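You operate a simulated robot arm through the tools that you are given. There is no shell and no other tool. Be economical: measure what you need, move in short steps, check, and stop when the job is done.

You run a simulated robot arm. Do the job below in one go: nothing can be reset, and whatever is moved stays where it is left.

JOB
Put the blue pad on the lower shelf of the short table. Fetch the cap from the top of the back bench and set it on the top of the end bench. Take the bottle from the top of the small bench and put it on the top of the grey scale. Take the 500 g steel weight from the top of the small bench and leave it on the charging mat. Take the white pad on the top of the small bench and put it away on the shelf of the square table. Switch the charger switch on. Close the red bin lid. Press the on key of the tall scale to switch it off. Any order will do. Set down upright: bottle, steel weight.

The check looks at the end state, three seconds after you hand in, the way a careful person would. Anything else that was tipped, shoved, dropped, spilled or broken makes it a failure. Lids that push on must go on centred and level and be pressed home; caps that screw on are set level and turned clockwise until they are tight.

ROBOT AND FRAMES
A 7-joint arm with a vacuum gripper on a trunk, on a base that drives. Base frame: it is fixed to the floor where the robot stands at the start and does not move with it; the origin is under the middle of the robot, x ahead of it, y to its left, z up; the surface under the hand at the start is at about z = 0.88. Units: m, rad, N and s.
Its first joint turns from -2.601 to 2.601 rad. Places, roughly: blue pad [0.75, 0.25, 1]; bottle [-1.5, -1.75, 1]; cap (8x8x6 cm) [0.5, -0.1, 0.9]; charger switch [-0.2, -1.7, 1]; charging mat [0.6, 0, 0.9]; lower shelf of the short table [0.9, 2, 0.3]; on key of the tall scale [-1.5, 0.9, 1]; red bin lid [0.3, -1.7, 1]; shelf of the square table (28x26 cm) [-0.64, 2.04, 0.36]; steel weight [-1.25, -1.75, 1]; top of the end bench [-1.9, 3.6, 0.9]; top of the grey scale [0.8, 2.3, 0.9]; white pad [-1.75, -1.75, 1]. Payload 1.06 kg.
Tool frame: the origin (TCP) lies in the middle of the cups' lips, and z points out of the cups. The gripper has 1 cup of 0.024 m across, covering 0.024 by 0.024 m (tool x, y); the bellows give 0.008 m. With the vacuum on, a cup seals on a smooth face that it is pressed against (1 to 4 N); it does not hold porous or soft things. The pull reaches 23 N.
Orientation is told as [roll, pitch, yaw] about the base's x, y, z axes, in that order, counted from this pose: with the cups facing straight down, the tool's x points along the base's -x, its y along +y and its z along -z.

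CONTROLS
- The arm moves only by the tool drive_tool. Its argument "rows" is a list of rows, each a list of 6 numbers: the shift along the tool's x, y, z in m, then the turn, a rotation vector about the tool's x, y, z in rad. In form: [[dx, dy, dz, rx, ry, rz], ...]. A call has 1 to 12 rows; each row is the pose to reach, as a shift and turn from the pose commanded when the call began, along the tool's axes at that moment. "vac" is the vacuum: 1 switches it on, 0 off, set as the call begins (left out, the last holds). A row lasts 0.2 s, in which the tool goes at most 0.05 m and 0.15 rad; a call with a longer step from one row to the next is refused whole, and so is a gripper value outside its range. Where a pose cannot be reached the arm comes as near as it can. A force on the tool above 40 N (or 10 N above the force at the start of the call, whichever is more), or a blocked arm, ends the call early, and 0.2 s more pass. The pull builds up within a second once a cup has sealed. Time passes only in rows, and 0.2 s behind the last, so rows that repeat a pose give it time. The reply holds the time, the measured pose of the TCP, the force on the tool along the base axes and the pull of the vacuum, in the units named above and with some noise, with the torque about the TCP (base axes, N m) and any sound that the robot's microphone picked up, and new pictures: "pictures" is both (left out), scene, wrist or none.
- Cameras (640 x 400 px; columns grow to the right, rows downward): "scene" is now at [0.0346, 0.1458, 1.5886]; the picture's right is [-0.30, -0.95, 0.00], its down [-0.65, 0.20, -0.73] and it looks along [0.70, -0.22, -0.68] (base axes); focal length 271 px, centre (320, 200). "wrist" rides on the gripper at [0.078, 0.019, -0.096] in the tool frame; the picture's right is [-0.24, 0.97, 0.00], its down [-0.71, -0.17, -0.69] and it looks along [-0.67, -0.16, 0.73] (tool axes); focal length 243 px, centre (320, 200). There is no depth. A picture from a camera that has moved, and an enlarged one, comes with that camera's place and axes in the base frame and with its lens.
- raise_lower(by): slides the trunk up (or, below 0, down) by that many m; the arm and the scene camera ride with it, the base frame stays. It gives what a move gives, with no picture.
- base_move(legs): drives the robot by 1 to 6 legs, each [ahead, turn to the left] in m and rad, along the robot's own axes; the way and the turn of a leg run together, so that a leg with both is an arc; at most 1.5 m and 3.142 rad a leg. The arm and the cameras ride along, it lands a little off, and it stops where it bumps. It gives what a move gives, and a new picture of the scene camera.
- aim_head(pan, tilt): turns the head with the scene camera to pan (to the left, within 2.705 rad either way) and tilt (down, from -0.506 to 1.204), counted from straight ahead of the robot. It gives what a move gives, and a new picture of the scene camera.
- zoom(camera, box): a new picture of the part [left, top, right, bottom] of that camera's present view, enlarged. It takes no simulated time.
- sign_off(): hands the job in; it is judged then, once.

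Work in short steps. Places have to be worked out from the pictures, the camera data and where the tool is seen: move nearer, look again, correct. Check each grasp and each placing, and mend what went wrong. You have 196 turns and 260 pictures in all, those below and enlarged ones among them. Switch the vacuum off and draw the arm clear of the work before you hand the job in, unless the task says otherwise; then end with one line.

The tools are called after "Emit:" as a command line: name --pt "numbers of a row" for each row, then --argument value for the rest, lists and objects as JSON in quotes. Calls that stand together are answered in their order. drive_tool: Moves the arm, as the interface text tells. Its arguments: {"type":"object","properties":{"rows":{"type":"array"},"vac":{"type":"number"},"pictures":{"type":"string","enum":["both","scene","wrist","none"]}},"required":["rows"]} The other tools are called the same way: raise_lower (by) slides the trunk up or down; base_move (legs) drives the base; aim_head (pan, tilt) turns the head that bears the scene camera; zoom (camera, box) takes an enlarged picture of a part of a camera's view; sign_off () hands the job in.

At the start:

```text
time_s: 0.0
ee_pos: [0.7686, 0.1427, 1.1259]
tcp_rot: [-0.002, -0.001, 0.0]
wrist_force: [0.3, 0.3, -0.4]
wrist_torque: [0.03, 0.0, -0.03]
pull: 0.1
trunk travel left (down, up): [-0.65, 0.06]
robot x, y, heading: [-0.0023, -0.0012, -0.001]
head pan, tilt: [-0.307, 0.747]
```

scene: 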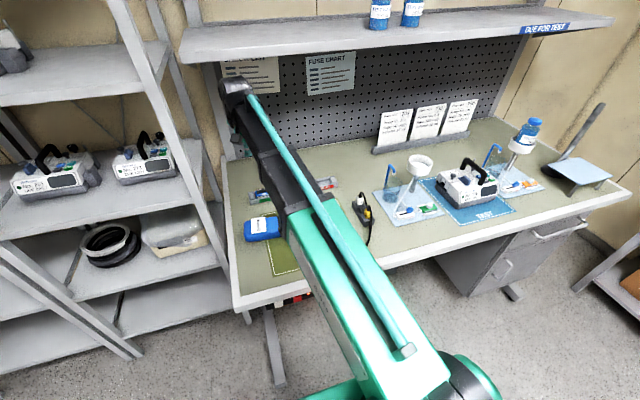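
wrist: 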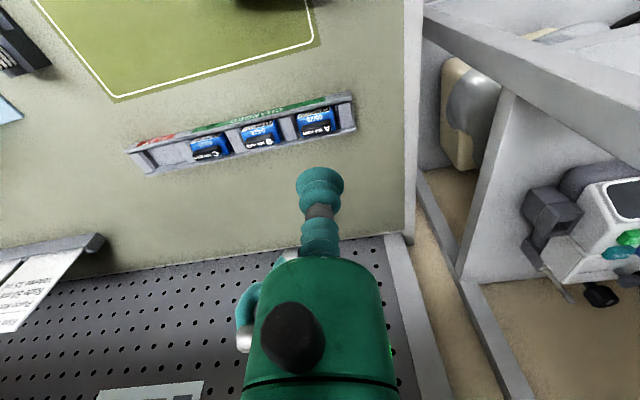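

I start by surveying: the bench ahead first, from the present head pose, enlarged.

Emit:
zoom --camera "scene" --box '[220, 120, 420, 300]'

Emit:
zoom --camera "scene" --box '[360, 80, 640, 255]'

Emit:
aim_head --pan 1.2 --tilt 0.5

Emit:
aim_head --pan 2.5 --tilt 0.4

Emit:
aim_head --pan -2.5 --tilt 0.4

Emit:
aim_head --pan -1.3 --tilt 0.5

```text
2.22 times, centred on (320, 210) of scene
camera zoom: at [0.0346, 0.1458, 1.5886], right [-0.3, -0.95, 0.0], down [-0.65, 0.2, -0.73], along [0.7, -0.22, -0.68], focal length 602 px, centre (320, 178)
```

zoom: 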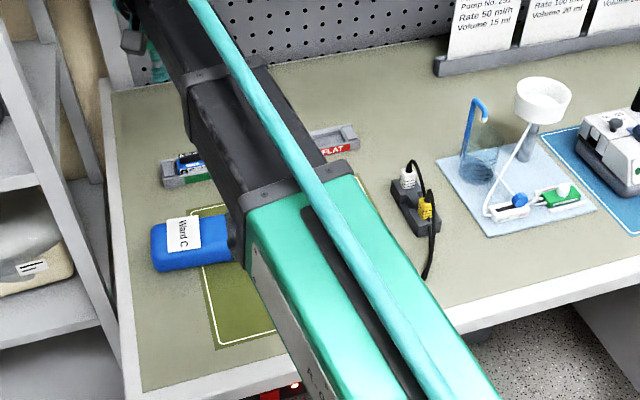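

```text
2.29 times, centred on (500, 168) of scene
camera zoom: at [0.0346, 0.1458, 1.5886], right [-0.3, -0.95, 0.0], down [-0.65, 0.2, -0.73], along [0.7, -0.22, -0.68], focal length 620 px, centre (-91, 274)
```

zoom: 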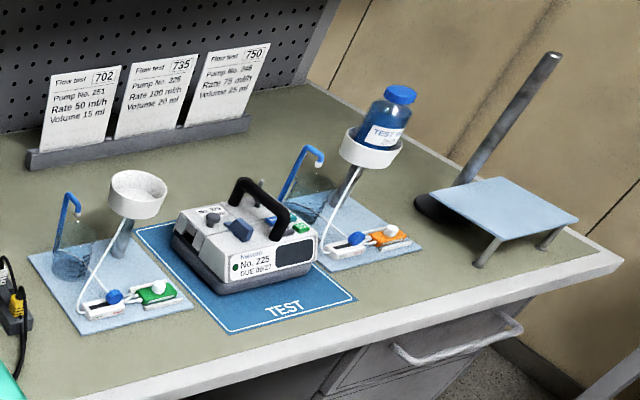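

```text
time_s: 1.6
ee_pos: [0.7693, 0.1428, 1.1274]
tcp_rot: [0.001, -0.001, 0.001]
wrist_force: [-0.1, -0.2, 0.3]
wrist_torque: [-0.01, -0.04, 0.02]
pull: 0.0
trunk travel left (down, up): [-0.65, 0.06]
robot x, y, heading: [0.0049, 0.0025, -0.008]
head pan, tilt: [1.201, 0.499]
camera scene: at [-0.0116, 0.2556, 1.6102], right [0.93, -0.36, 0.0], down [-0.17, -0.45, -0.88], along [0.32, 0.82, -0.48], focal length 271 px, centre (320, 200)
```

scene: 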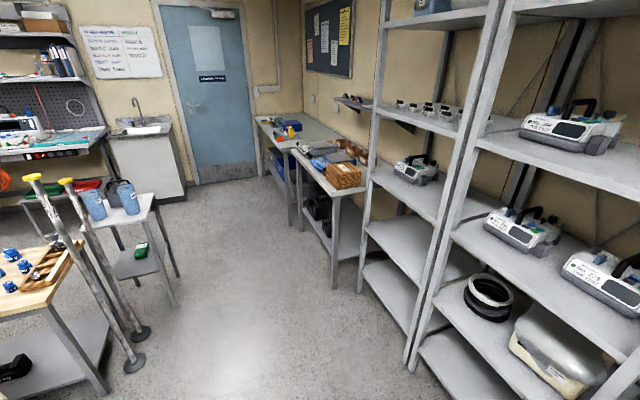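

```text
time_s: 3.1
ee_pos: [0.7692, 0.142, 1.1275]
tcp_rot: [-0.001, 0.0, -0.001]
wrist_force: [-0.6, -0.7, -0.1]
wrist_torque: [0.01, 0.0, -0.03]
pull: 0.1
trunk travel left (down, up): [-0.65, 0.06]
robot x, y, heading: [0.0009, 0.0039, 0.001]
head pan, tilt: [2.499, 0.4]
camera scene: at [-0.1187, 0.2264, 1.6194], right [0.6, 0.8, 0.0], down [0.31, -0.23, -0.92], along [-0.74, 0.55, -0.39], focal length 271 px, centre (320, 200)
```

scene: 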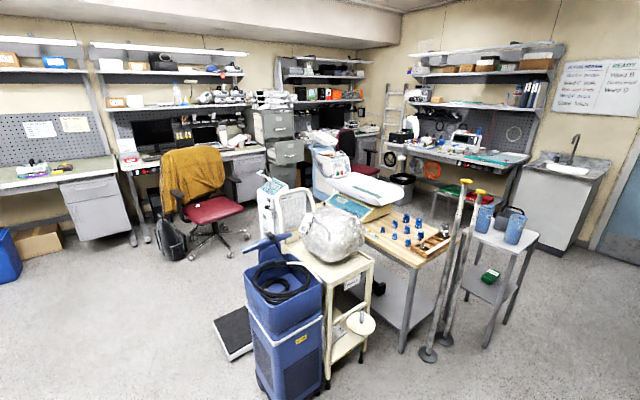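

```text
time_s: 7.0
ee_pos: [0.7688, 0.1432, 1.1275]
tcp_rot: [0.0, 0.0, 0.0]
wrist_force: [-0.7, -0.1, 0.1]
wrist_torque: [0.02, -0.01, 0.0]
pull: 0.0
trunk travel left (down, up): [-0.65, 0.06]
robot x, y, heading: [-0.0009, 0.0013, -0.004]
head pan, tilt: [-2.499, 0.4]
camera scene: at [-0.1187, 0.1153, 1.6194], right [-0.6, 0.8, 0.0], down [0.31, 0.23, -0.92], along [-0.74, -0.55, -0.39], focal length 271 px, centre (320, 200)
```

scene: 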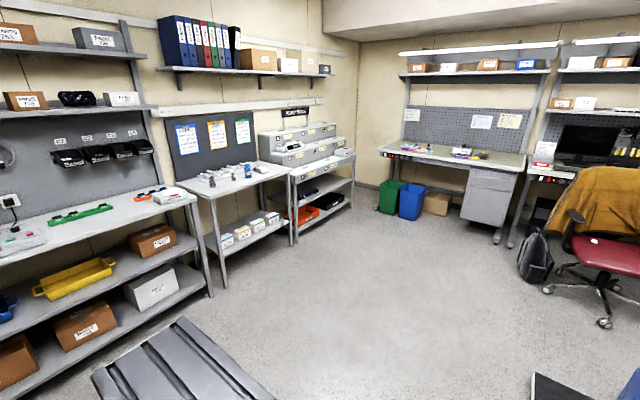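

```text
time_s: 8.4
ee_pos: [0.7688, 0.1423, 1.1269]
tcp_rot: [0.0, 0.0, -0.001]
wrist_force: [0.0, 0.1, 1.3]
wrist_torque: [0.01, -0.01, -0.01]
pull: 0.0
trunk travel left (down, up): [-0.65, 0.06]
robot x, y, heading: [-0.0004, -0.0003, -0.002]
head pan, tilt: [-1.3, 0.499]
camera scene: at [-0.0203, 0.0831, 1.6103], right [-0.96, -0.27, 0.0], down [-0.13, 0.46, -0.88], along [0.23, -0.85, -0.48], focal length 271 px, centre (320, 200)
```

scene: 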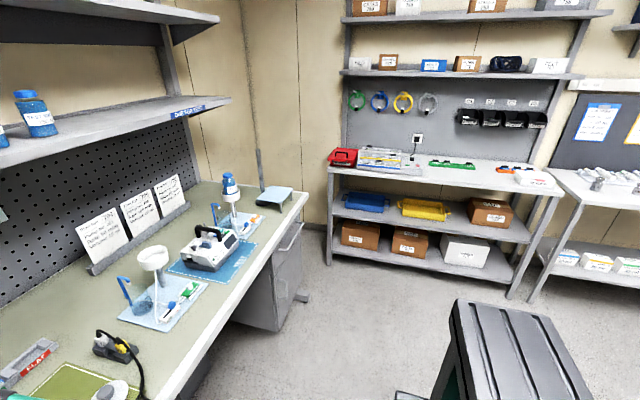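

The blue "Ward C" pad seems to be at about (0.65, 0.15) and the cap at (0.55, -0.12). I draw the arm back and up a bit to see the pad with the wrist camera, with the head back on the bench.

Emit:
drive_tool --pt "0.05 0 0 0 0 0" --pt "0.1 0 0 0 0 0" --pt "0.13 0.04 -0.03 0 0 0" --pt "0.16 0.06 -0.06 0 0 0" --pt "0.16 0.06 -0.06 0 0 0"

Emit:
aim_head --pan -0.1 --tilt 0.85

```text
refused: row 3 steps farther than a row can; nothing moved
```

```text
time_s: 9.8
ee_pos: [0.7694, 0.1419, 1.1272]
tcp_rot: [0.001, 0.0, 0.0]
wrist_force: [0.2, 0.3, 0.0]
wrist_torque: [0.01, -0.02, 0.0]
pull: 0.0
trunk travel left (down, up): [-0.65, 0.06]
robot x, y, heading: [-0.0006, -0.0021, -0.002]
head pan, tilt: [-0.099, 0.85]
camera scene: at [0.0333, 0.163, 1.5803], right [-0.1, -0.99, 0.0], down [-0.75, 0.08, -0.66], along [0.66, -0.07, -0.75], focal length 271 px, centre (320, 200)
```

scene: 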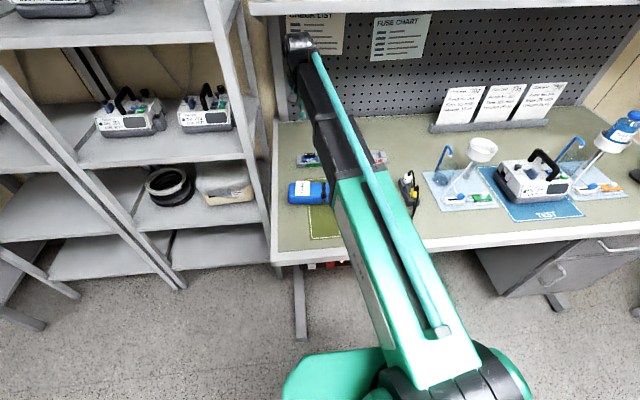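

Shorter steps for the same draw-back.

Emit:
drive_tool --pt "0.04 0 0 0 0 0" --pt "0.08 0.01 -0.02 0 0 0" --pt "0.11 0.03 -0.04 0 0 0" --pt "0.14 0.05 -0.06 0 0 0" --pt "0.16 0.06 -0.08 0 0 0" --pt "0.16 0.06 -0.08 0 0 0"

```text
time_s: 11.2
ee_pos: [0.6097, 0.2013, 1.2079]
tcp_rot: [-0.001, -0.001, 0.001]
wrist_force: [0.7, -0.1, -0.2]
wrist_torque: [0.01, -0.01, 0.01]
pull: 0.1
trunk travel left (down, up): [-0.65, 0.06]
robot x, y, heading: [-0.0012, 0.0019, -0.003]
head pan, tilt: [-0.099, 0.85]
camera scene: at [0.0333, 0.163, 1.5803], right [-0.1, -1.0, 0.0], down [-0.75, 0.07, -0.66], along [0.66, -0.07, -0.75], focal length 271 px, centre (320, 200)
camera wrist: at [0.5318, 0.2222, 1.3039], right [0.24, 0.97, 0.0], down [0.71, -0.17, 0.68], along [0.67, -0.16, -0.73], focal length 243 px, centre (320, 200)
```

scene: 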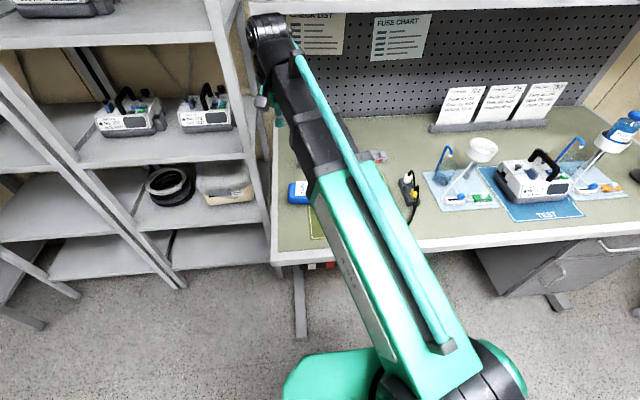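
wrist: 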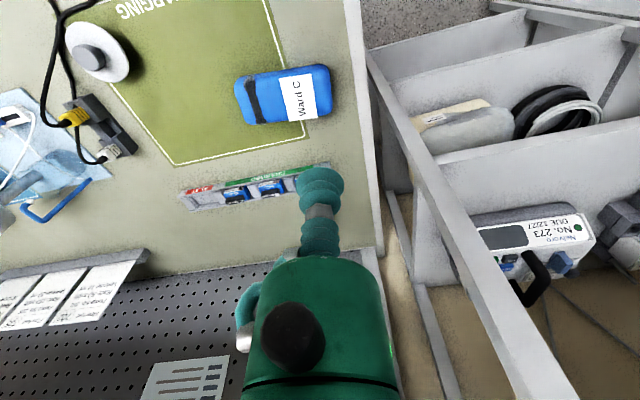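

The pad lies at about (0.654, 0.134), the cap near (0.53,-0.03). I look closer.

Emit:
zoom --camera "wrist" --box '[40, 0, 360, 200]'

```text
2.00 times, centred on (200, 100) of wrist
camera zoom: at [0.5318, 0.2222, 1.3039], right [0.24, 0.97, 0.0], down [0.71, -0.17, 0.68], along [0.67, -0.16, -0.73], focal length 485 px, centre (560, 400)
```

zoom: 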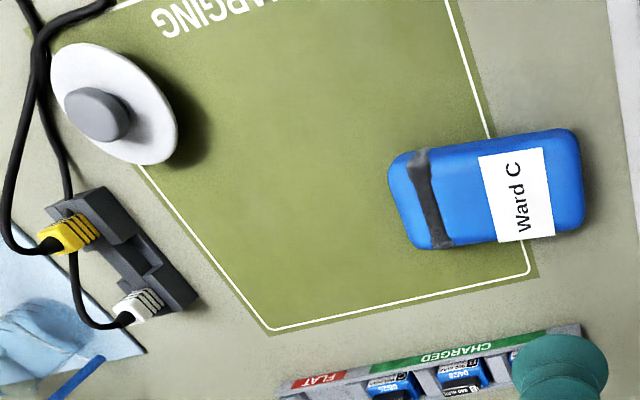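

I move over the pad at about (0.658, 0.117) and down to z≈0.97 with vacuum on.

Emit:
drive_tool --pt "-0.02 -0.035 0.02 0 0 0" --pt "-0.04 -0.07 0.04 0 0 0" --pt "-0.048 -0.085 0.08 0 0 0" --pt "-0.048 -0.085 0.125 0 0 0" --pt "-0.048 -0.085 0.17 0 0 0" --pt "-0.048 -0.085 0.21 0 0 0" --pt "-0.048 -0.085 0.235 0 0 0" --pt "-0.048 -0.085 0.235 0 0 0" --vac 1 --pictures "wrist"

```text
time_s: 13.0
ee_pos: [0.6576, 0.1176, 0.9722]
tcp_rot: [-0.001, 0.0, 0.0]
wrist_force: [0.1, -0.1, 0.9]
wrist_torque: [-0.01, -0.01, -0.02]
pull: 0.1
trunk travel left (down, up): [-0.65, 0.06]
robot x, y, heading: [0.0022, 0.0003, -0.003]
head pan, tilt: [-0.099, 0.85]
camera wrist: at [0.58, 0.1363, 1.0677], right [0.24, 0.97, 0.0], down [0.71, -0.17, 0.69], along [0.67, -0.16, -0.73], focal length 243 px, centre (320, 200)
```

wrist: 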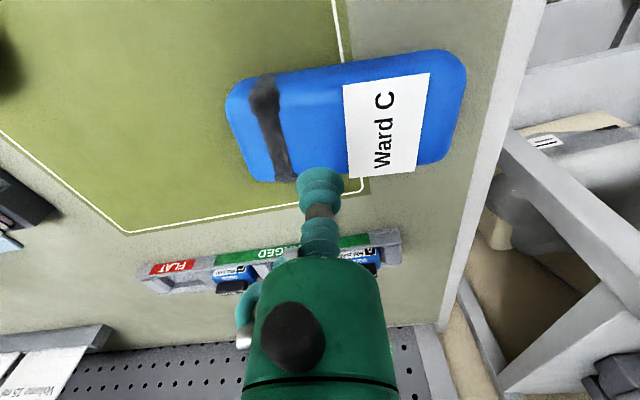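

The cup will land between strap and label. I lower in small steps until contact.

Emit:
drive_tool --pt "0 0 0.02 0 0 0" --pt "0 0 0.035 0 0 0" --pt "0 0 0.045 0 0 0" --pt "0 0 0.05 0 0 0" --pt "0 0 0.05 0 0 0" --pictures "wrist"

```text
time_s: 14.2
ee_pos: [0.658, 0.1166, 0.9225]
tcp_rot: [-0.002, -0.001, 0.0]
wrist_force: [5.1, -0.4, 16.5]
wrist_torque: [-0.01, 0.03, -0.01]
pull: 22.5
trunk travel left (down, up): [-0.65, 0.06]
robot x, y, heading: [-0.0023, -0.001, 0.005]
head pan, tilt: [-0.099, 0.85]
camera wrist: at [0.5796, 0.1368, 1.0185], right [0.24, 0.97, 0.0], down [0.71, -0.17, 0.69], along [0.67, -0.16, -0.73], focal length 243 px, centre (320, 200)
```

wrist: 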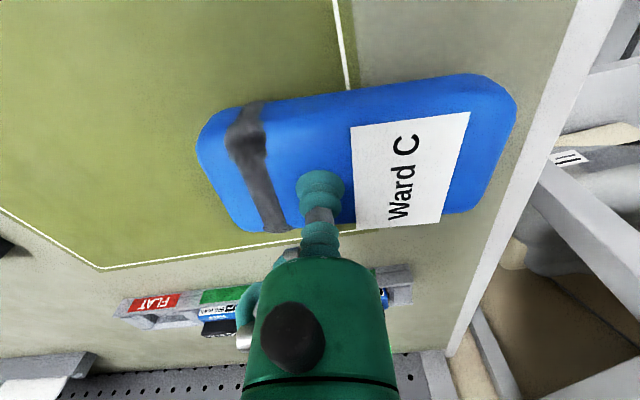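

Sealed with 22.5 N pull. I lift.

Emit:
drive_tool --pt "0 0 -0.01 0 0 0" --pt "0 0 -0.03 0 0 0" --pt "0 0 -0.07 0 0 0" --pt "0 0 -0.11 0 0 0" --pt "0 0 -0.15 0 0 0" --pt "0 0 -0.15 0 0 0" --pictures "wrist"

Emit:
aim_head --pan 1.35 --tilt 0.5

Emit:
zoom --camera "scene" --box '[260, 80, 480, 300]'

```text
time_s: 15.6
ee_pos: [0.6567, 0.1183, 1.0717]
tcp_rot: [0.002, -0.001, 0.0]
wrist_force: [-0.1, -0.1, -2.5]
wrist_torque: [-0.03, -0.03, 0.01]
pull: 23.4
trunk travel left (down, up): [-0.65, 0.06]
robot x, y, heading: [-0.0006, -0.0014, -0.001]
head pan, tilt: [-0.099, 0.85]
camera wrist: at [0.5798, 0.1372, 1.1679], right [0.24, 0.97, 0.0], down [0.71, -0.17, 0.68], along [0.67, -0.16, -0.73], focal length 243 px, centre (320, 200)
```

wrist: 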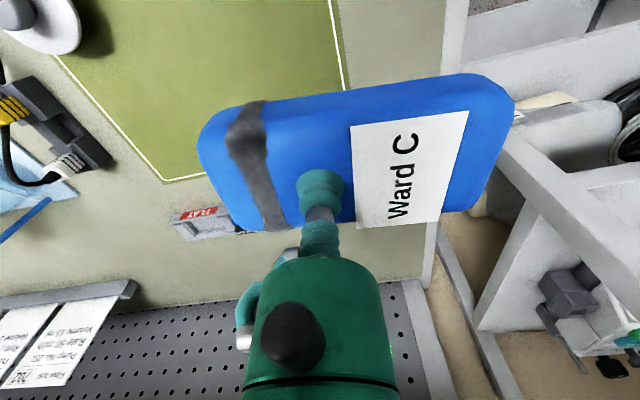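

```text
time_s: 17.2
ee_pos: [0.6579, 0.1176, 1.0704]
tcp_rot: [-0.001, 0.0, 0.001]
wrist_force: [-0.4, -0.1, -2.4]
wrist_torque: [-0.03, 0.05, 0.01]
pull: 23.3
trunk travel left (down, up): [-0.65, 0.06]
robot x, y, heading: [-0.0004, -0.0023, 0.0]
head pan, tilt: [1.349, 0.499]
camera scene: at [-0.0243, 0.2596, 1.6102], right [0.98, -0.22, 0.0], down [-0.11, -0.47, -0.88], along [0.19, 0.86, -0.48], focal length 271 px, centre (320, 200)
```

scene: 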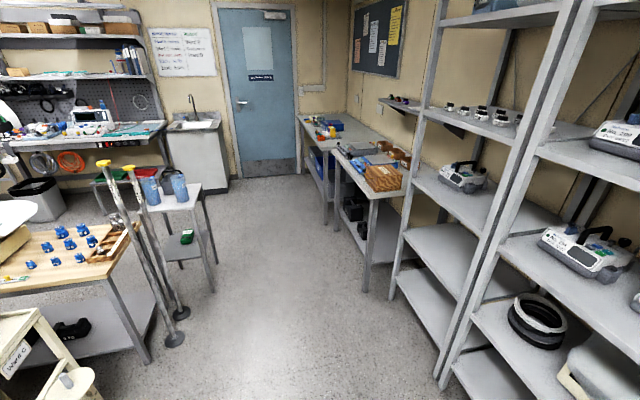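

```text
1.82 times, centred on (370, 190) of scene
camera zoom: at [-0.0243, 0.2596, 1.6102], right [0.98, -0.22, 0.0], down [-0.11, -0.47, -0.88], along [0.19, 0.86, -0.48], focal length 493 px, centre (229, 218)
```

zoom: 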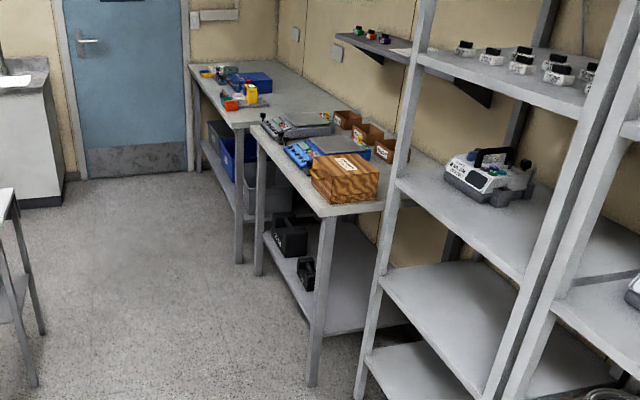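

The pad hangs level (0.25 kg). Before driving I check the ribbed thing behind the robot on the right and the close surroundings.

Emit:
aim_head --pan -2.2 --tilt 1.1

Emit:
aim_head --pan 2.0 --tilt 0.8

```text
time_s: 20.1
ee_pos: [0.6577, 0.118, 1.0703]
tcp_rot: [0.0, 0.0, -0.001]
wrist_force: [-0.1, -0.7, -1.4]
wrist_torque: [-0.07, 0.02, -0.03]
pull: 23.2
trunk travel left (down, up): [-0.65, 0.06]
robot x, y, heading: [0.0034, -0.0, -0.002]
head pan, tilt: [-2.201, 1.1]
camera scene: at [-0.0815, 0.1198, 1.5626], right [-0.81, 0.59, 0.0], down [0.52, 0.72, -0.45], along [-0.27, -0.37, -0.89], focal length 271 px, centre (320, 200)
```

scene: 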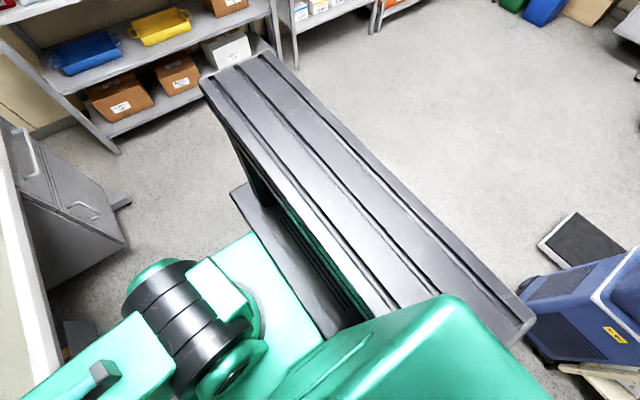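

```text
time_s: 23.5
ee_pos: [0.6575, 0.1186, 1.0698]
tcp_rot: [0.0, -0.001, 0.0]
wrist_force: [0.4, 0.1, -2.7]
wrist_torque: [-0.01, 0.03, 0.0]
pull: 22.7
trunk travel left (down, up): [-0.65, 0.06]
robot x, y, heading: [-0.0018, -0.0008, -0.001]
head pan, tilt: [2.0, 0.799]
camera scene: at [-0.0779, 0.2442, 1.5843], right [0.91, 0.42, 0.0], down [0.3, -0.65, -0.7], along [-0.29, 0.63, -0.72], focal length 271 px, centre (320, 200)
```

scene: 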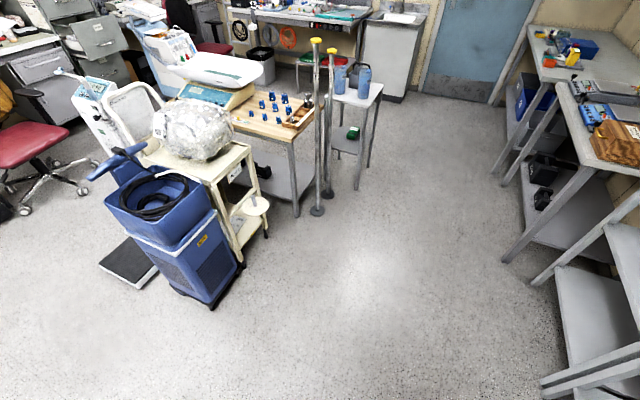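

The ribbed thing is the robot's own trunk; the aisle to the short table is clear. I drive to about (-0.1, 1.3), turning to face the table.

Emit:
base_move --legs '[[0, 1.648], [1.3, 0], [0, -1.348]]'

Emit:
aim_head --pan 0.3 --tilt 0.75

```text
time_s: 37.4
ee_pos: [0.4863, 1.6243, 1.0713]
tcp_rot: [0.0, 0.0, 0.313]
wrist_force: [0.3, -0.8, -2.9]
wrist_torque: [-0.06, 0.03, 0.01]
pull: 22.9
trunk travel left (down, up): [-0.65, 0.06]
robot x, y, heading: [-0.1048, 1.3099, 0.308]
head pan, tilt: [2.0, 0.799]
camera scene: at [-0.2528, 1.5166, 1.5843], right [0.74, 0.68, 0.0], down [0.48, -0.53, -0.7], along [-0.47, 0.51, -0.72], focal length 271 px, centre (320, 200)
```

scene: 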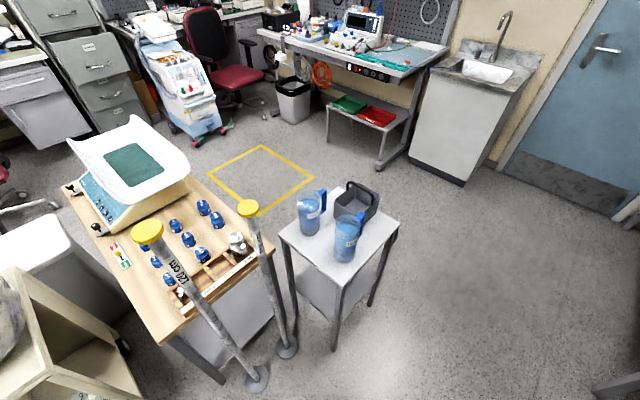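

```text
time_s: 39.2
ee_pos: [0.4869, 1.6245, 1.0711]
tcp_rot: [0.0, -0.001, 0.313]
wrist_force: [0.1, 0.4, -2.6]
wrist_torque: [-0.06, 0.02, 0.03]
pull: 22.2
trunk travel left (down, up): [-0.65, 0.06]
robot x, y, heading: [-0.1046, 1.304, 0.315]
head pan, tilt: [0.3, 0.75]
camera scene: at [-0.1306, 1.505, 1.5883], right [0.58, -0.82, 0.0], down [-0.56, -0.39, -0.73], along [0.6, 0.42, -0.68], focal length 271 px, centre (320, 200)
```

scene: 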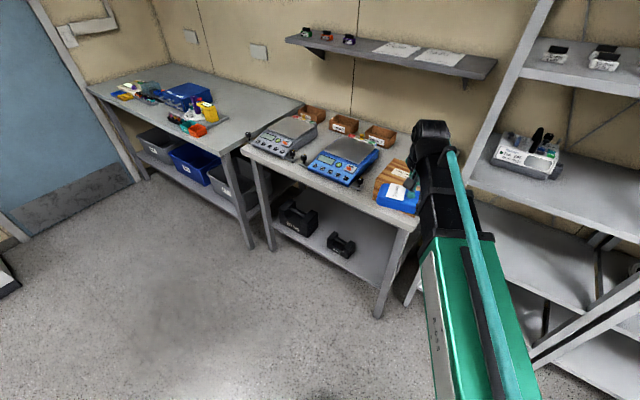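

I retract the arm 0.11 m, then drive to about (-0.1, 1.65) facing +x squarely at the table's free stretch.

Emit:
drive_tool --pt "0.04 0 0 0 0 0" --pt "0.08 0 0 0 0 0" --pt "0.11 0 0 0 0 0" --pt "0.11 0 0 0 0 0" --pictures "none"

Emit:
base_move --legs '[[0, 1.25], [0.35, 0], [0, -1.565]]'

```text
time_s: 40.2
ee_pos: [0.3812, 1.5895, 1.0709]
tcp_rot: [0.001, -0.001, 0.312]
wrist_force: [-0.1, 0.0, -3.2]
wrist_torque: [-0.05, -0.01, 0.01]
pull: 22.9
trunk travel left (down, up): [-0.65, 0.06]
robot x, y, heading: [-0.1052, 1.3093, 0.312]
head pan, tilt: [0.3, 0.75]
```

```text
time_s: 49.3
ee_pos: [0.4447, 1.7809, 1.0715]
tcp_rot: [0.0, 0.0, 0.011]
wrist_force: [-0.1, -0.4, -3.2]
wrist_torque: [-0.08, 0.05, -0.03]
pull: 23.3
trunk travel left (down, up): [-0.65, 0.06]
robot x, y, heading: [-0.1014, 1.6584, 0.01]
head pan, tilt: [0.3, 0.75]
camera scene: at [-0.0693, 1.8533, 1.5883], right [0.31, -0.95, 0.0], down [-0.65, -0.21, -0.73], along [0.7, 0.22, -0.68], focal length 271 px, centre (320, 200)
```

scene: 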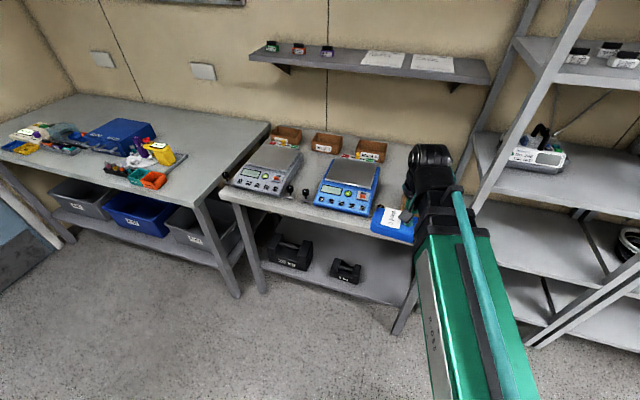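

The front edge of the table is at x≈0.59; the pad ends at about 0.49. I lower the trunk 0.5 m and look.

Emit:
raise_lower --by -0.5

Emit:
aim_head --pan 0.15 --tilt 0.6

Emit:
drive_tool --pt "0 0 0 0 0 0" --pictures "wrist"

```text
refused: -0.5 is not a number from -0.4 to 0.4
```

```text
time_s: 50.0
ee_pos: [0.4443, 1.7809, 1.0719]
tcp_rot: [0.002, -0.002, 0.014]
wrist_force: [0.2, 0.0, -2.6]
wrist_torque: [-0.01, -0.01, 0.01]
pull: 22.6
trunk travel left (down, up): [-0.65, 0.06]
robot x, y, heading: [-0.1009, 1.6577, 0.014]
head pan, tilt: [0.15, 0.6]
camera scene: at [-0.061, 1.8422, 1.6011], right [0.16, -0.99, 0.0], down [-0.56, -0.09, -0.82], along [0.81, 0.13, -0.57], focal length 271 px, centre (320, 200)
```

scene: 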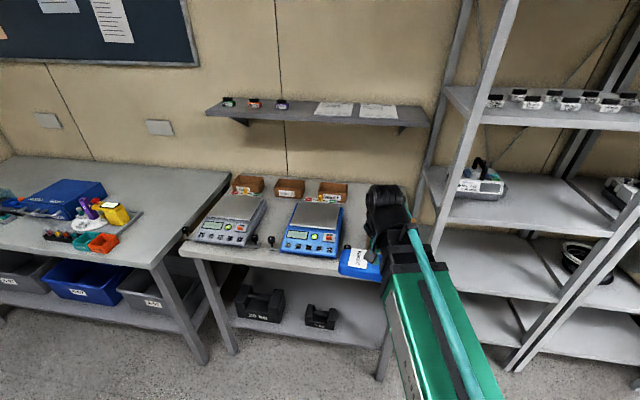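

```text
time_s: 50.4
ee_pos: [0.4446, 1.7812, 1.0707]
tcp_rot: [0.0, -0.001, 0.011]
wrist_force: [-1.1, -0.3, -3.1]
wrist_torque: [-0.04, -0.01, 0.01]
pull: 22.4
trunk travel left (down, up): [-0.65, 0.06]
robot x, y, heading: [-0.1035, 1.6559, 0.012]
head pan, tilt: [0.15, 0.6]
camera wrist: at [0.3667, 1.7998, 1.1672], right [0.22, 0.97, 0.0], down [0.71, -0.16, 0.69], along [0.67, -0.15, -0.73], focal length 243 px, centre (320, 200)
```

wrist: 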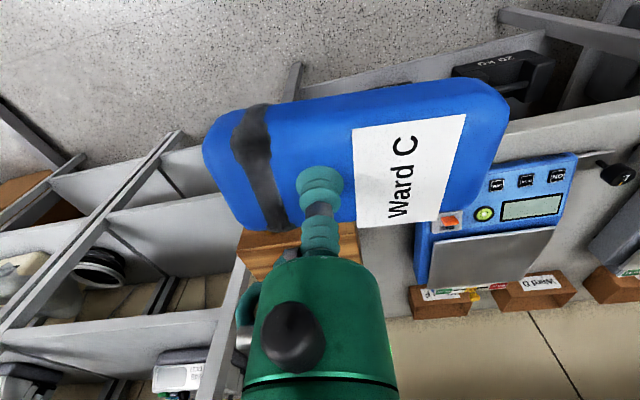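

Two steps of lowering, 0.3 then 0.22 m.

Emit:
raise_lower --by -0.3

Emit:
raise_lower --by -0.22

Emit:
aim_head --pan 0.2 --tilt 0.5

Emit:
drive_tool --pt "0 0 0 0 0 0" --pictures "wrist"

```text
time_s: 53.4
ee_pos: [0.4445, 1.7817, 0.7705]
tcp_rot: [0.0, 0.0, 0.013]
wrist_force: [-0.8, 0.2, -2.7]
wrist_torque: [-0.03, 0.0, 0.02]
pull: 23.0
trunk travel left (down, up): [-0.35, 0.36]
robot x, y, heading: [-0.1016, 1.6581, 0.008]
head pan, tilt: [0.15, 0.6]
```

```text
time_s: 55.8
ee_pos: [0.4448, 1.7822, 0.551]
tcp_rot: [-0.001, 0.0, 0.012]
wrist_force: [0.0, 0.1, -3.0]
wrist_torque: [-0.04, 0.0, -0.03]
pull: 22.9
trunk travel left (down, up): [-0.13, 0.58]
robot x, y, heading: [-0.1025, 1.6563, 0.012]
head pan, tilt: [0.15, 0.6]
```

```text
time_s: 56.4
ee_pos: [0.4448, 1.7814, 0.5511]
tcp_rot: [0.0, -0.001, 0.012]
wrist_force: [0.1, -0.9, -2.2]
wrist_torque: [-0.04, 0.02, -0.02]
pull: 23.3
trunk travel left (down, up): [-0.13, 0.58]
robot x, y, heading: [-0.103, 1.6583, 0.009]
head pan, tilt: [0.201, 0.499]
camera scene: at [-0.0593, 1.847, 1.0902], right [0.21, -0.98, 0.0], down [-0.47, -0.1, -0.88], along [0.86, 0.18, -0.48], focal length 271 px, centre (320, 200)
```

scene: 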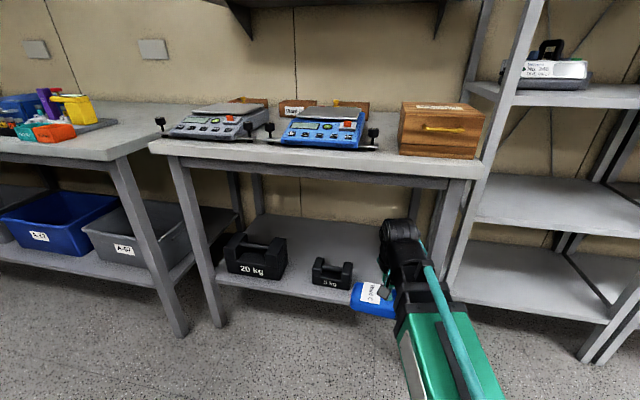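

```text
time_s: 56.8
ee_pos: [0.4445, 1.7819, 0.5514]
tcp_rot: [0.001, 0.0, 0.014]
wrist_force: [0.0, -0.4, -3.0]
wrist_torque: [-0.05, 0.05, -0.03]
pull: 22.3
trunk travel left (down, up): [-0.13, 0.58]
robot x, y, heading: [-0.104, 1.6593, 0.016]
head pan, tilt: [0.201, 0.499]
camera wrist: at [0.3667, 1.7998, 0.6472], right [0.22, 0.97, 0.0], down [0.71, -0.16, 0.69], along [0.67, -0.15, -0.73], focal length 243 px, centre (320, 200)
```

wrist: 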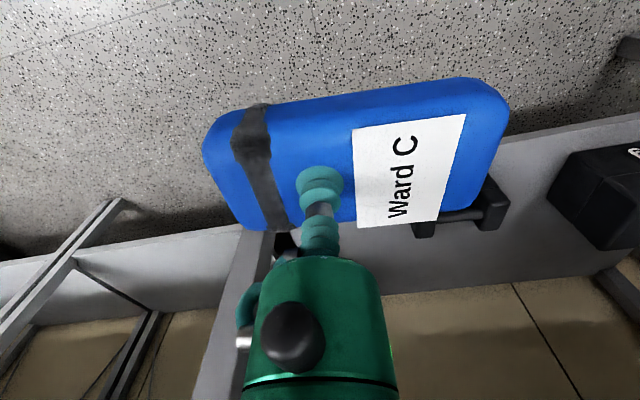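

The shelf is at z≈0.34, the apron underside ≈0.78, the 5 kg weight spans y 1.88–2.0. I lower the trunk to TCP 0.43 and shift 3 cm right, then advance under the table in steps.

Emit:
raise_lower --by -0.12

Emit:
drive_tool --pt "0 -0.03 0 0 0 0" --pt "-0.04 -0.03 0 0 0 0" --pt "-0.08 -0.03 0 0 0 0" --pt "-0.12 -0.03 0 0 0 0" --pt "-0.12 -0.03 0 0 0 0"

```text
time_s: 58.3
ee_pos: [0.4446, 1.7809, 0.4314]
tcp_rot: [-0.001, 0.0, 0.013]
wrist_force: [0.0, 0.3, -2.3]
wrist_torque: [-0.06, 0.03, 0.01]
pull: 23.0
trunk travel left (down, up): [-0.01, 0.7]
robot x, y, heading: [-0.1012, 1.6533, 0.012]
head pan, tilt: [0.201, 0.499]
```

```text
time_s: 59.5
ee_pos: [0.5651, 1.7513, 0.43]
tcp_rot: [0.001, 0.001, 0.012]
wrist_force: [0.8, -0.9, -3.3]
wrist_torque: [-0.04, 0.02, -0.01]
pull: 22.8
trunk travel left (down, up): [-0.01, 0.7]
robot x, y, heading: [-0.1011, 1.6584, 0.014]
head pan, tilt: [0.201, 0.499]
camera scene: at [-0.0593, 1.847, 0.9702], right [0.21, -0.98, 0.0], down [-0.47, -0.1, -0.88], along [0.86, 0.19, -0.48], focal length 271 px, centre (320, 200)
camera wrist: at [0.4878, 1.7702, 0.5266], right [0.22, 0.97, 0.0], down [0.71, -0.16, 0.68], along [0.67, -0.15, -0.73], focal length 243 px, centre (320, 200)
```

scene: 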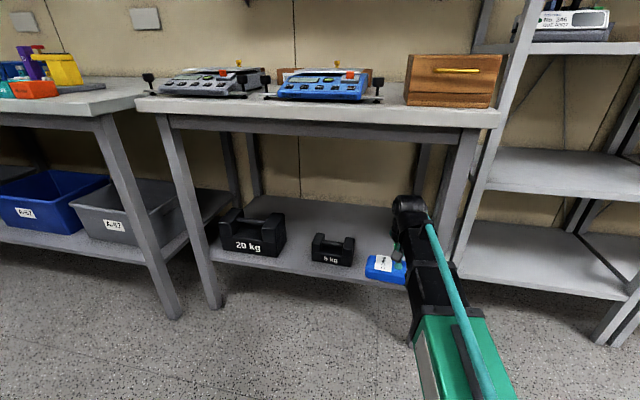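
wrist: 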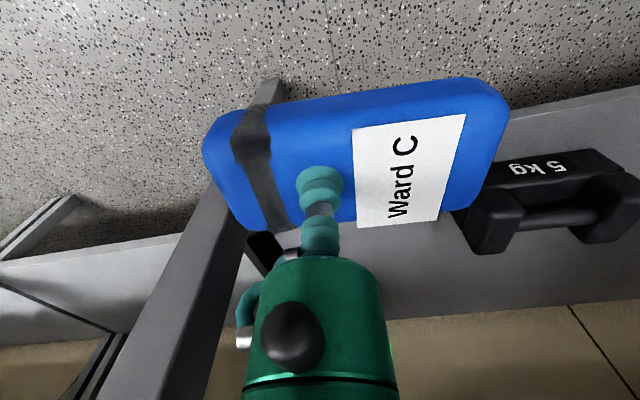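

Pad spans y 1.69–1.85; leg ends at 1.645 and the 5 kg weight begins at ~1.856. I shift 1.5 cm further right and advance 0.12 m.

Emit:
drive_tool --pt "0 -0.016 0 0 0 0" --pt "-0.04 -0.0165 0 0 0 0" --pt "-0.08 -0.017 0 0 0 0" --pt "-0.12 -0.018 0 0 0 0" --pt "-0.12 -0.018 0 0 0 0"

```text
time_s: 60.7
ee_pos: [0.6859, 1.7352, 0.4312]
tcp_rot: [0.001, -0.001, 0.01]
wrist_force: [-0.1, -0.9, -2.7]
wrist_torque: [-0.05, -0.02, -0.04]
pull: 23.1
trunk travel left (down, up): [-0.01, 0.7]
robot x, y, heading: [-0.1032, 1.6579, 0.012]
head pan, tilt: [0.201, 0.499]
camera scene: at [-0.0593, 1.847, 0.9702], right [0.21, -0.98, 0.0], down [-0.47, -0.1, -0.88], along [0.86, 0.19, -0.48], focal length 271 px, centre (320, 200)
camera wrist: at [0.6075, 1.7533, 0.5271], right [0.22, 0.97, 0.0], down [0.71, -0.16, 0.69], along [0.67, -0.15, -0.73], focal length 243 px, centre (320, 200)
```

scene: 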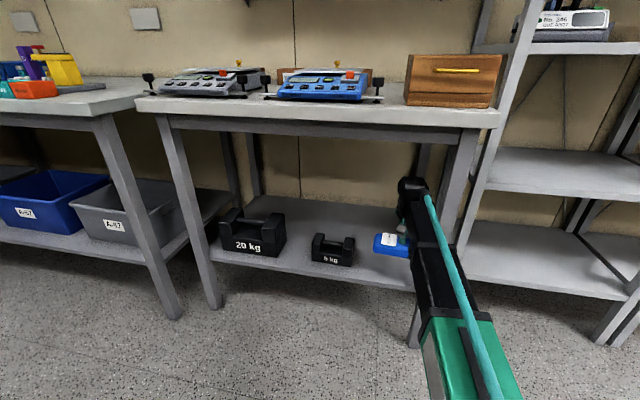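
wrist: 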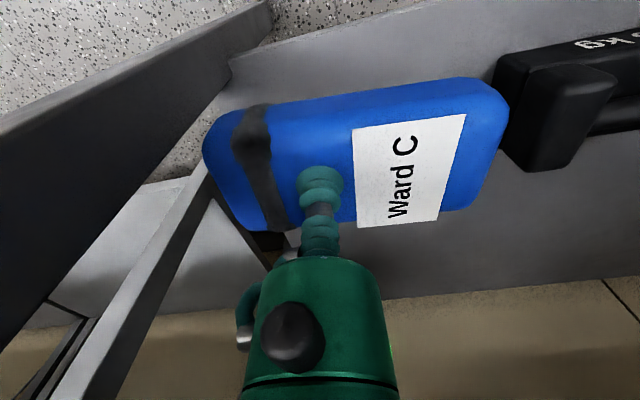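

Clear. I go 0.12 m further and lower to near the shelf (expected contact at TCP ≈0.385).

Emit:
drive_tool --pt "-0.04 0.002 0 0 0 0" --pt "-0.08 0.005 0 0 0 0" --pt "-0.12 0.01 0 0 0 0" --pt "-0.12 0.01 0.02 0 0 0" --pt "-0.12 0.01 0.03 0 0 0" --pt "-0.12 0.01 0.03 0 0 0"

```text
time_s: 62.1
ee_pos: [0.8055, 1.748, 0.4004]
tcp_rot: [-0.001, 0.0, 0.012]
wrist_force: [0.6, -0.3, -3.6]
wrist_torque: [-0.02, 0.0, -0.04]
pull: 22.8
trunk travel left (down, up): [-0.01, 0.7]
robot x, y, heading: [-0.1007, 1.657, 0.013]
head pan, tilt: [0.201, 0.499]
camera scene: at [-0.0592, 1.847, 0.9702], right [0.21, -0.98, 0.0], down [-0.47, -0.1, -0.88], along [0.86, 0.19, -0.48], focal length 271 px, centre (320, 200)
camera wrist: at [0.7276, 1.7659, 0.4963], right [0.22, 0.97, 0.0], down [0.71, -0.16, 0.69], along [0.67, -0.15, -0.73], focal length 243 px, centre (320, 200)
```

scene: 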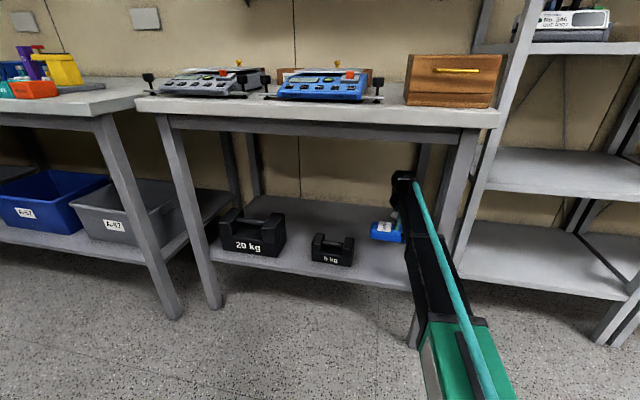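
wrist: 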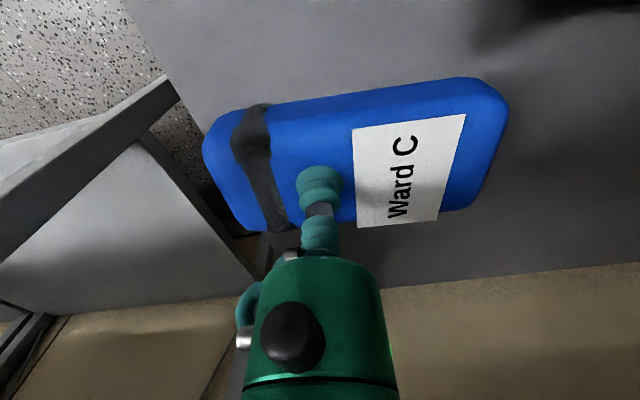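

The pad is near the shelf's right edge (y≈1.65). I move it 4 cm deeper and 4 cm left, then lower until contact.

Emit:
drive_tool --pt "-0.04 0 0 0 0 0" --pt "-0.045 0.03 0 0 0 0" --pt "-0.045 0.04 0.01 0 0 0" --pt "-0.045 0.04 0.02 0 0 0" --pt "-0.045 0.04 0.025 0 0 0" --pt "-0.045 0.04 0.025 0 0 0"

```text
time_s: 63.5
ee_pos: [0.8481, 1.7874, 0.3749]
tcp_rot: [0.001, 0.0, 0.009]
wrist_force: [0.7, 0.5, -2.2]
wrist_torque: [-0.04, 0.05, 0.04]
pull: 22.6
trunk travel left (down, up): [-0.01, 0.7]
robot x, y, heading: [-0.1007, 1.6551, 0.01]
head pan, tilt: [0.201, 0.499]
camera scene: at [-0.0592, 1.847, 0.9702], right [0.21, -0.98, 0.0], down [-0.47, -0.1, -0.88], along [0.86, 0.18, -0.48], focal length 271 px, centre (320, 200)
camera wrist: at [0.7713, 1.8061, 0.4722], right [0.22, 0.97, 0.0], down [0.71, -0.16, 0.69], along [0.67, -0.15, -0.73], focal length 243 px, centre (320, 200)
```

scene: 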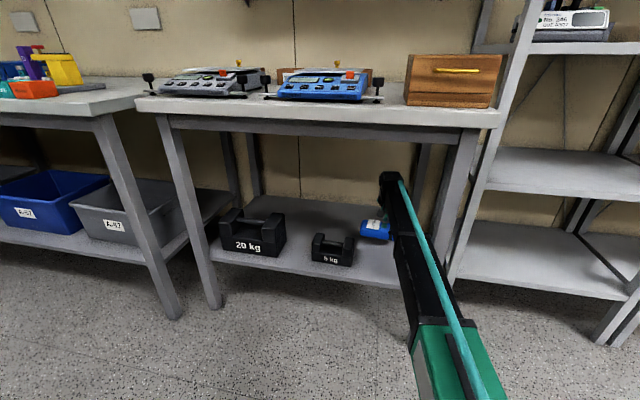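
wrist: 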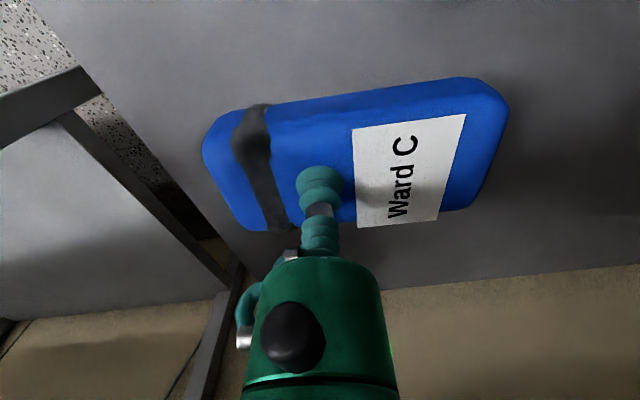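

No contact yet at TCP 0.375; I lower on in small steps.

Emit:
drive_tool --pt "0 0 0.01 0 0 0" --pt "0 0 0.02 0 0 0" --pt "0 0 0.025 0 0 0" --pt "0 0 0.03 0 0 0" --pt "0 0 0.03 0 0 0" --pictures "none"

```text
time_s: 64.7
ee_pos: [0.8498, 1.7877, 0.3451]
tcp_rot: [-0.001, 0.0, 0.011]
wrist_force: [0.0, 0.1, -2.8]
wrist_torque: [-0.07, 0.02, -0.03]
pull: 23.5
trunk travel left (down, up): [-0.01, 0.7]
robot x, y, heading: [-0.1019, 1.6605, 0.01]
head pan, tilt: [0.201, 0.499]
```

Emit:
drive_tool --pt "0 0 0.005 0 0 0" --pt "0 0 0.01 0 0 0" --pt "0 0 0.015 0 0 0" --pt "0 0 0.015 0 0 0" --pictures "wrist"

```text
time_s: 65.7
ee_pos: [0.8501, 1.7874, 0.3304]
tcp_rot: [-0.001, 0.001, 0.011]
wrist_force: [-0.4, 0.1, -3.0]
wrist_torque: [-0.08, 0.04, -0.04]
pull: 23.0
trunk travel left (down, up): [-0.01, 0.7]
robot x, y, heading: [-0.1036, 1.6609, 0.009]
head pan, tilt: [0.201, 0.499]
camera wrist: at [0.7719, 1.8067, 0.427], right [0.22, 0.97, 0.0], down [0.71, -0.16, 0.68], along [0.67, -0.15, -0.73], focal length 243 px, centre (320, 200)
```

wrist: 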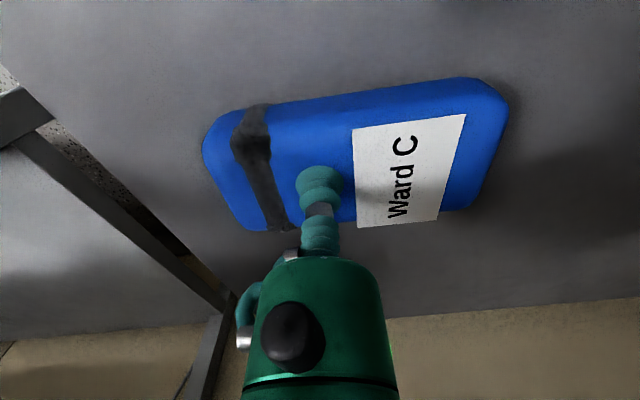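

Still hanging free, very near; a few more small steps.

Emit:
drive_tool --pt "0 0 0.004 0 0 0" --pt "0 0 0.008 0 0 0" --pt "0 0 0.011 0 0 0" --pt "0 0 0.011 0 0 0" --pictures "none"

```text
time_s: 66.7
ee_pos: [0.8493, 1.7877, 0.3224]
tcp_rot: [0.001, -0.001, 0.011]
wrist_force: [-2.9, -4.3, 16.7]
wrist_torque: [0.11, 0.01, 0.02]
pull: 23.4
trunk travel left (down, up): [-0.01, 0.7]
robot x, y, heading: [-0.1025, 1.6577, 0.012]
head pan, tilt: [0.201, 0.499]
```

Contact. I release the vacuum, wait, and lift.

Emit:
drive_tool --pt "0 0 -0.003 0 0 0" --pt "0 0 -0.003 0 0 0" --pt "0 0 -0.003 0 0 0" --pt "0 0 -0.003 0 0 0" --pt "0 0 -0.005 0 0 0" --pt "0 0 -0.02 0 0 0" --pt "0 0 -0.06 0 0 0" --pt "0 0 -0.1 0 0 0" --vac 0 --pictures "wrist"

```text
time_s: 68.5
ee_pos: [0.8497, 1.789, 0.4185]
tcp_rot: [0.0, 0.0, 0.013]
wrist_force: [0.2, 0.3, 0.1]
wrist_torque: [-0.05, 0.0, -0.01]
pull: 0.1
trunk travel left (down, up): [-0.01, 0.7]
robot x, y, heading: [-0.1005, 1.658, 0.01]
head pan, tilt: [0.201, 0.499]
camera wrist: at [0.7713, 1.8071, 0.5158], right [0.22, 0.97, 0.0], down [0.71, -0.16, 0.68], along [0.67, -0.15, -0.73], focal length 243 px, centre (320, 200)
```

wrist: 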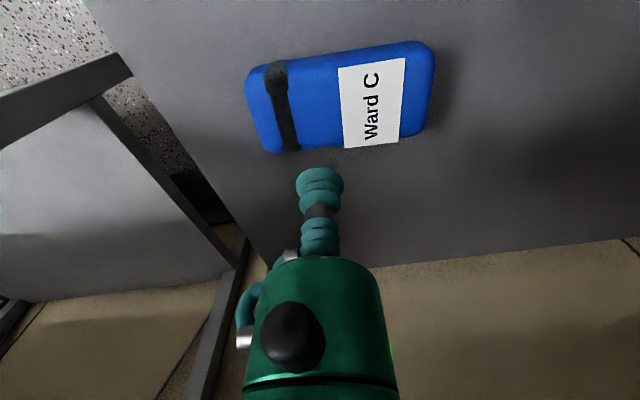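

The blue pad lies flat on the shelf. I retreat straight out.

Emit:
drive_tool --pt "0.045 -0.015 0 0 0 0" --pt "0.09 -0.03 0 0 0 0" --pt "0.135 -0.03 0 0 0 0" --pt "0.18 -0.03 0 0 0 0" --pt "0.225 -0.03 0 0 0 0" --pt "0.27 -0.025 0 0 0 0" --pt "0.315 -0.02 0 0 0 0" --pt "0.36 -0.02 0 0 0 0" --pt "0.4 -0.02 0 0 0 0" --pt "0.4 -0.02 0 0 0 0" --pictures "none"

Emit:
raise_lower --by 0.4

Emit:
raise_lower --by 0.25

Emit:
aim_head --pan 2.5 --tilt 0.6

Emit:
aim_head --pan 1.7 --tilt 0.9

```text
time_s: 70.7
ee_pos: [0.4496, 1.7624, 0.4193]
tcp_rot: [0.0, 0.0, 0.011]
wrist_force: [-0.1, 1.1, 1.3]
wrist_torque: [0.0, -0.07, 0.01]
pull: 0.0
trunk travel left (down, up): [-0.01, 0.7]
robot x, y, heading: [-0.1024, 1.6566, 0.014]
head pan, tilt: [0.201, 0.499]
```

```text
time_s: 74.5
ee_pos: [0.4495, 1.764, 0.8201]
tcp_rot: [0.001, 0.0, 0.013]
wrist_force: [0.3, -0.5, 0.1]
wrist_torque: [0.01, 0.0, 0.0]
pull: 0.0
trunk travel left (down, up): [-0.41, 0.3]
robot x, y, heading: [-0.0981, 1.6546, 0.016]
head pan, tilt: [0.201, 0.499]
```

```text
time_s: 77.1
ee_pos: [0.4498, 1.763, 1.0685]
tcp_rot: [-0.001, -0.001, 0.012]
wrist_force: [0.1, 0.1, 0.2]
wrist_torque: [-0.01, -0.01, 0.0]
pull: 0.0
trunk travel left (down, up): [-0.66, 0.05]
robot x, y, heading: [-0.1058, 1.6605, 0.014]
head pan, tilt: [0.201, 0.499]
```

```text
time_s: 79.3
ee_pos: [0.449, 1.7631, 1.0687]
tcp_rot: [0.001, -0.002, 0.012]
wrist_force: [-0.5, -0.3, 0.3]
wrist_torque: [0.0, -0.02, 0.01]
pull: 0.0
trunk travel left (down, up): [-0.66, 0.05]
robot x, y, heading: [-0.0999, 1.6545, 0.013]
head pan, tilt: [2.499, 0.6]
camera scene: at [-0.2197, 1.88, 1.6112], right [0.59, 0.81, 0.0], down [0.46, -0.33, -0.83], along [-0.67, 0.49, -0.56], focal length 271 px, centre (320, 200)
```

scene: 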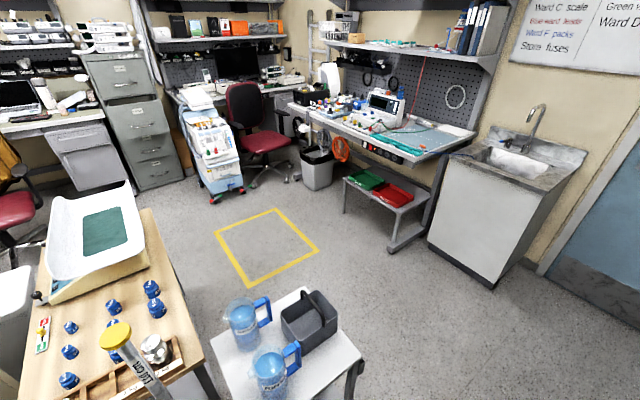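

```text
time_s: 80.4
ee_pos: [0.4486, 1.7632, 1.07]
tcp_rot: [0.001, 0.0, 0.012]
wrist_force: [0.5, -0.4, 0.1]
wrist_torque: [-0.01, 0.01, 0.02]
pull: 0.0
trunk travel left (down, up): [-0.66, 0.05]
robot x, y, heading: [-0.0977, 1.6546, 0.012]
head pan, tilt: [1.7, 0.901]
camera scene: at [-0.159, 1.9026, 1.5864], right [0.99, 0.14, 0.0], down [0.11, -0.78, -0.62], along [-0.09, 0.62, -0.78], focal length 271 px, centre (320, 200)
```

scene: 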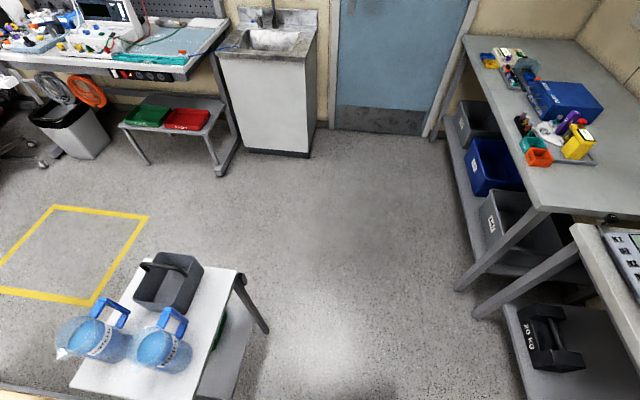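

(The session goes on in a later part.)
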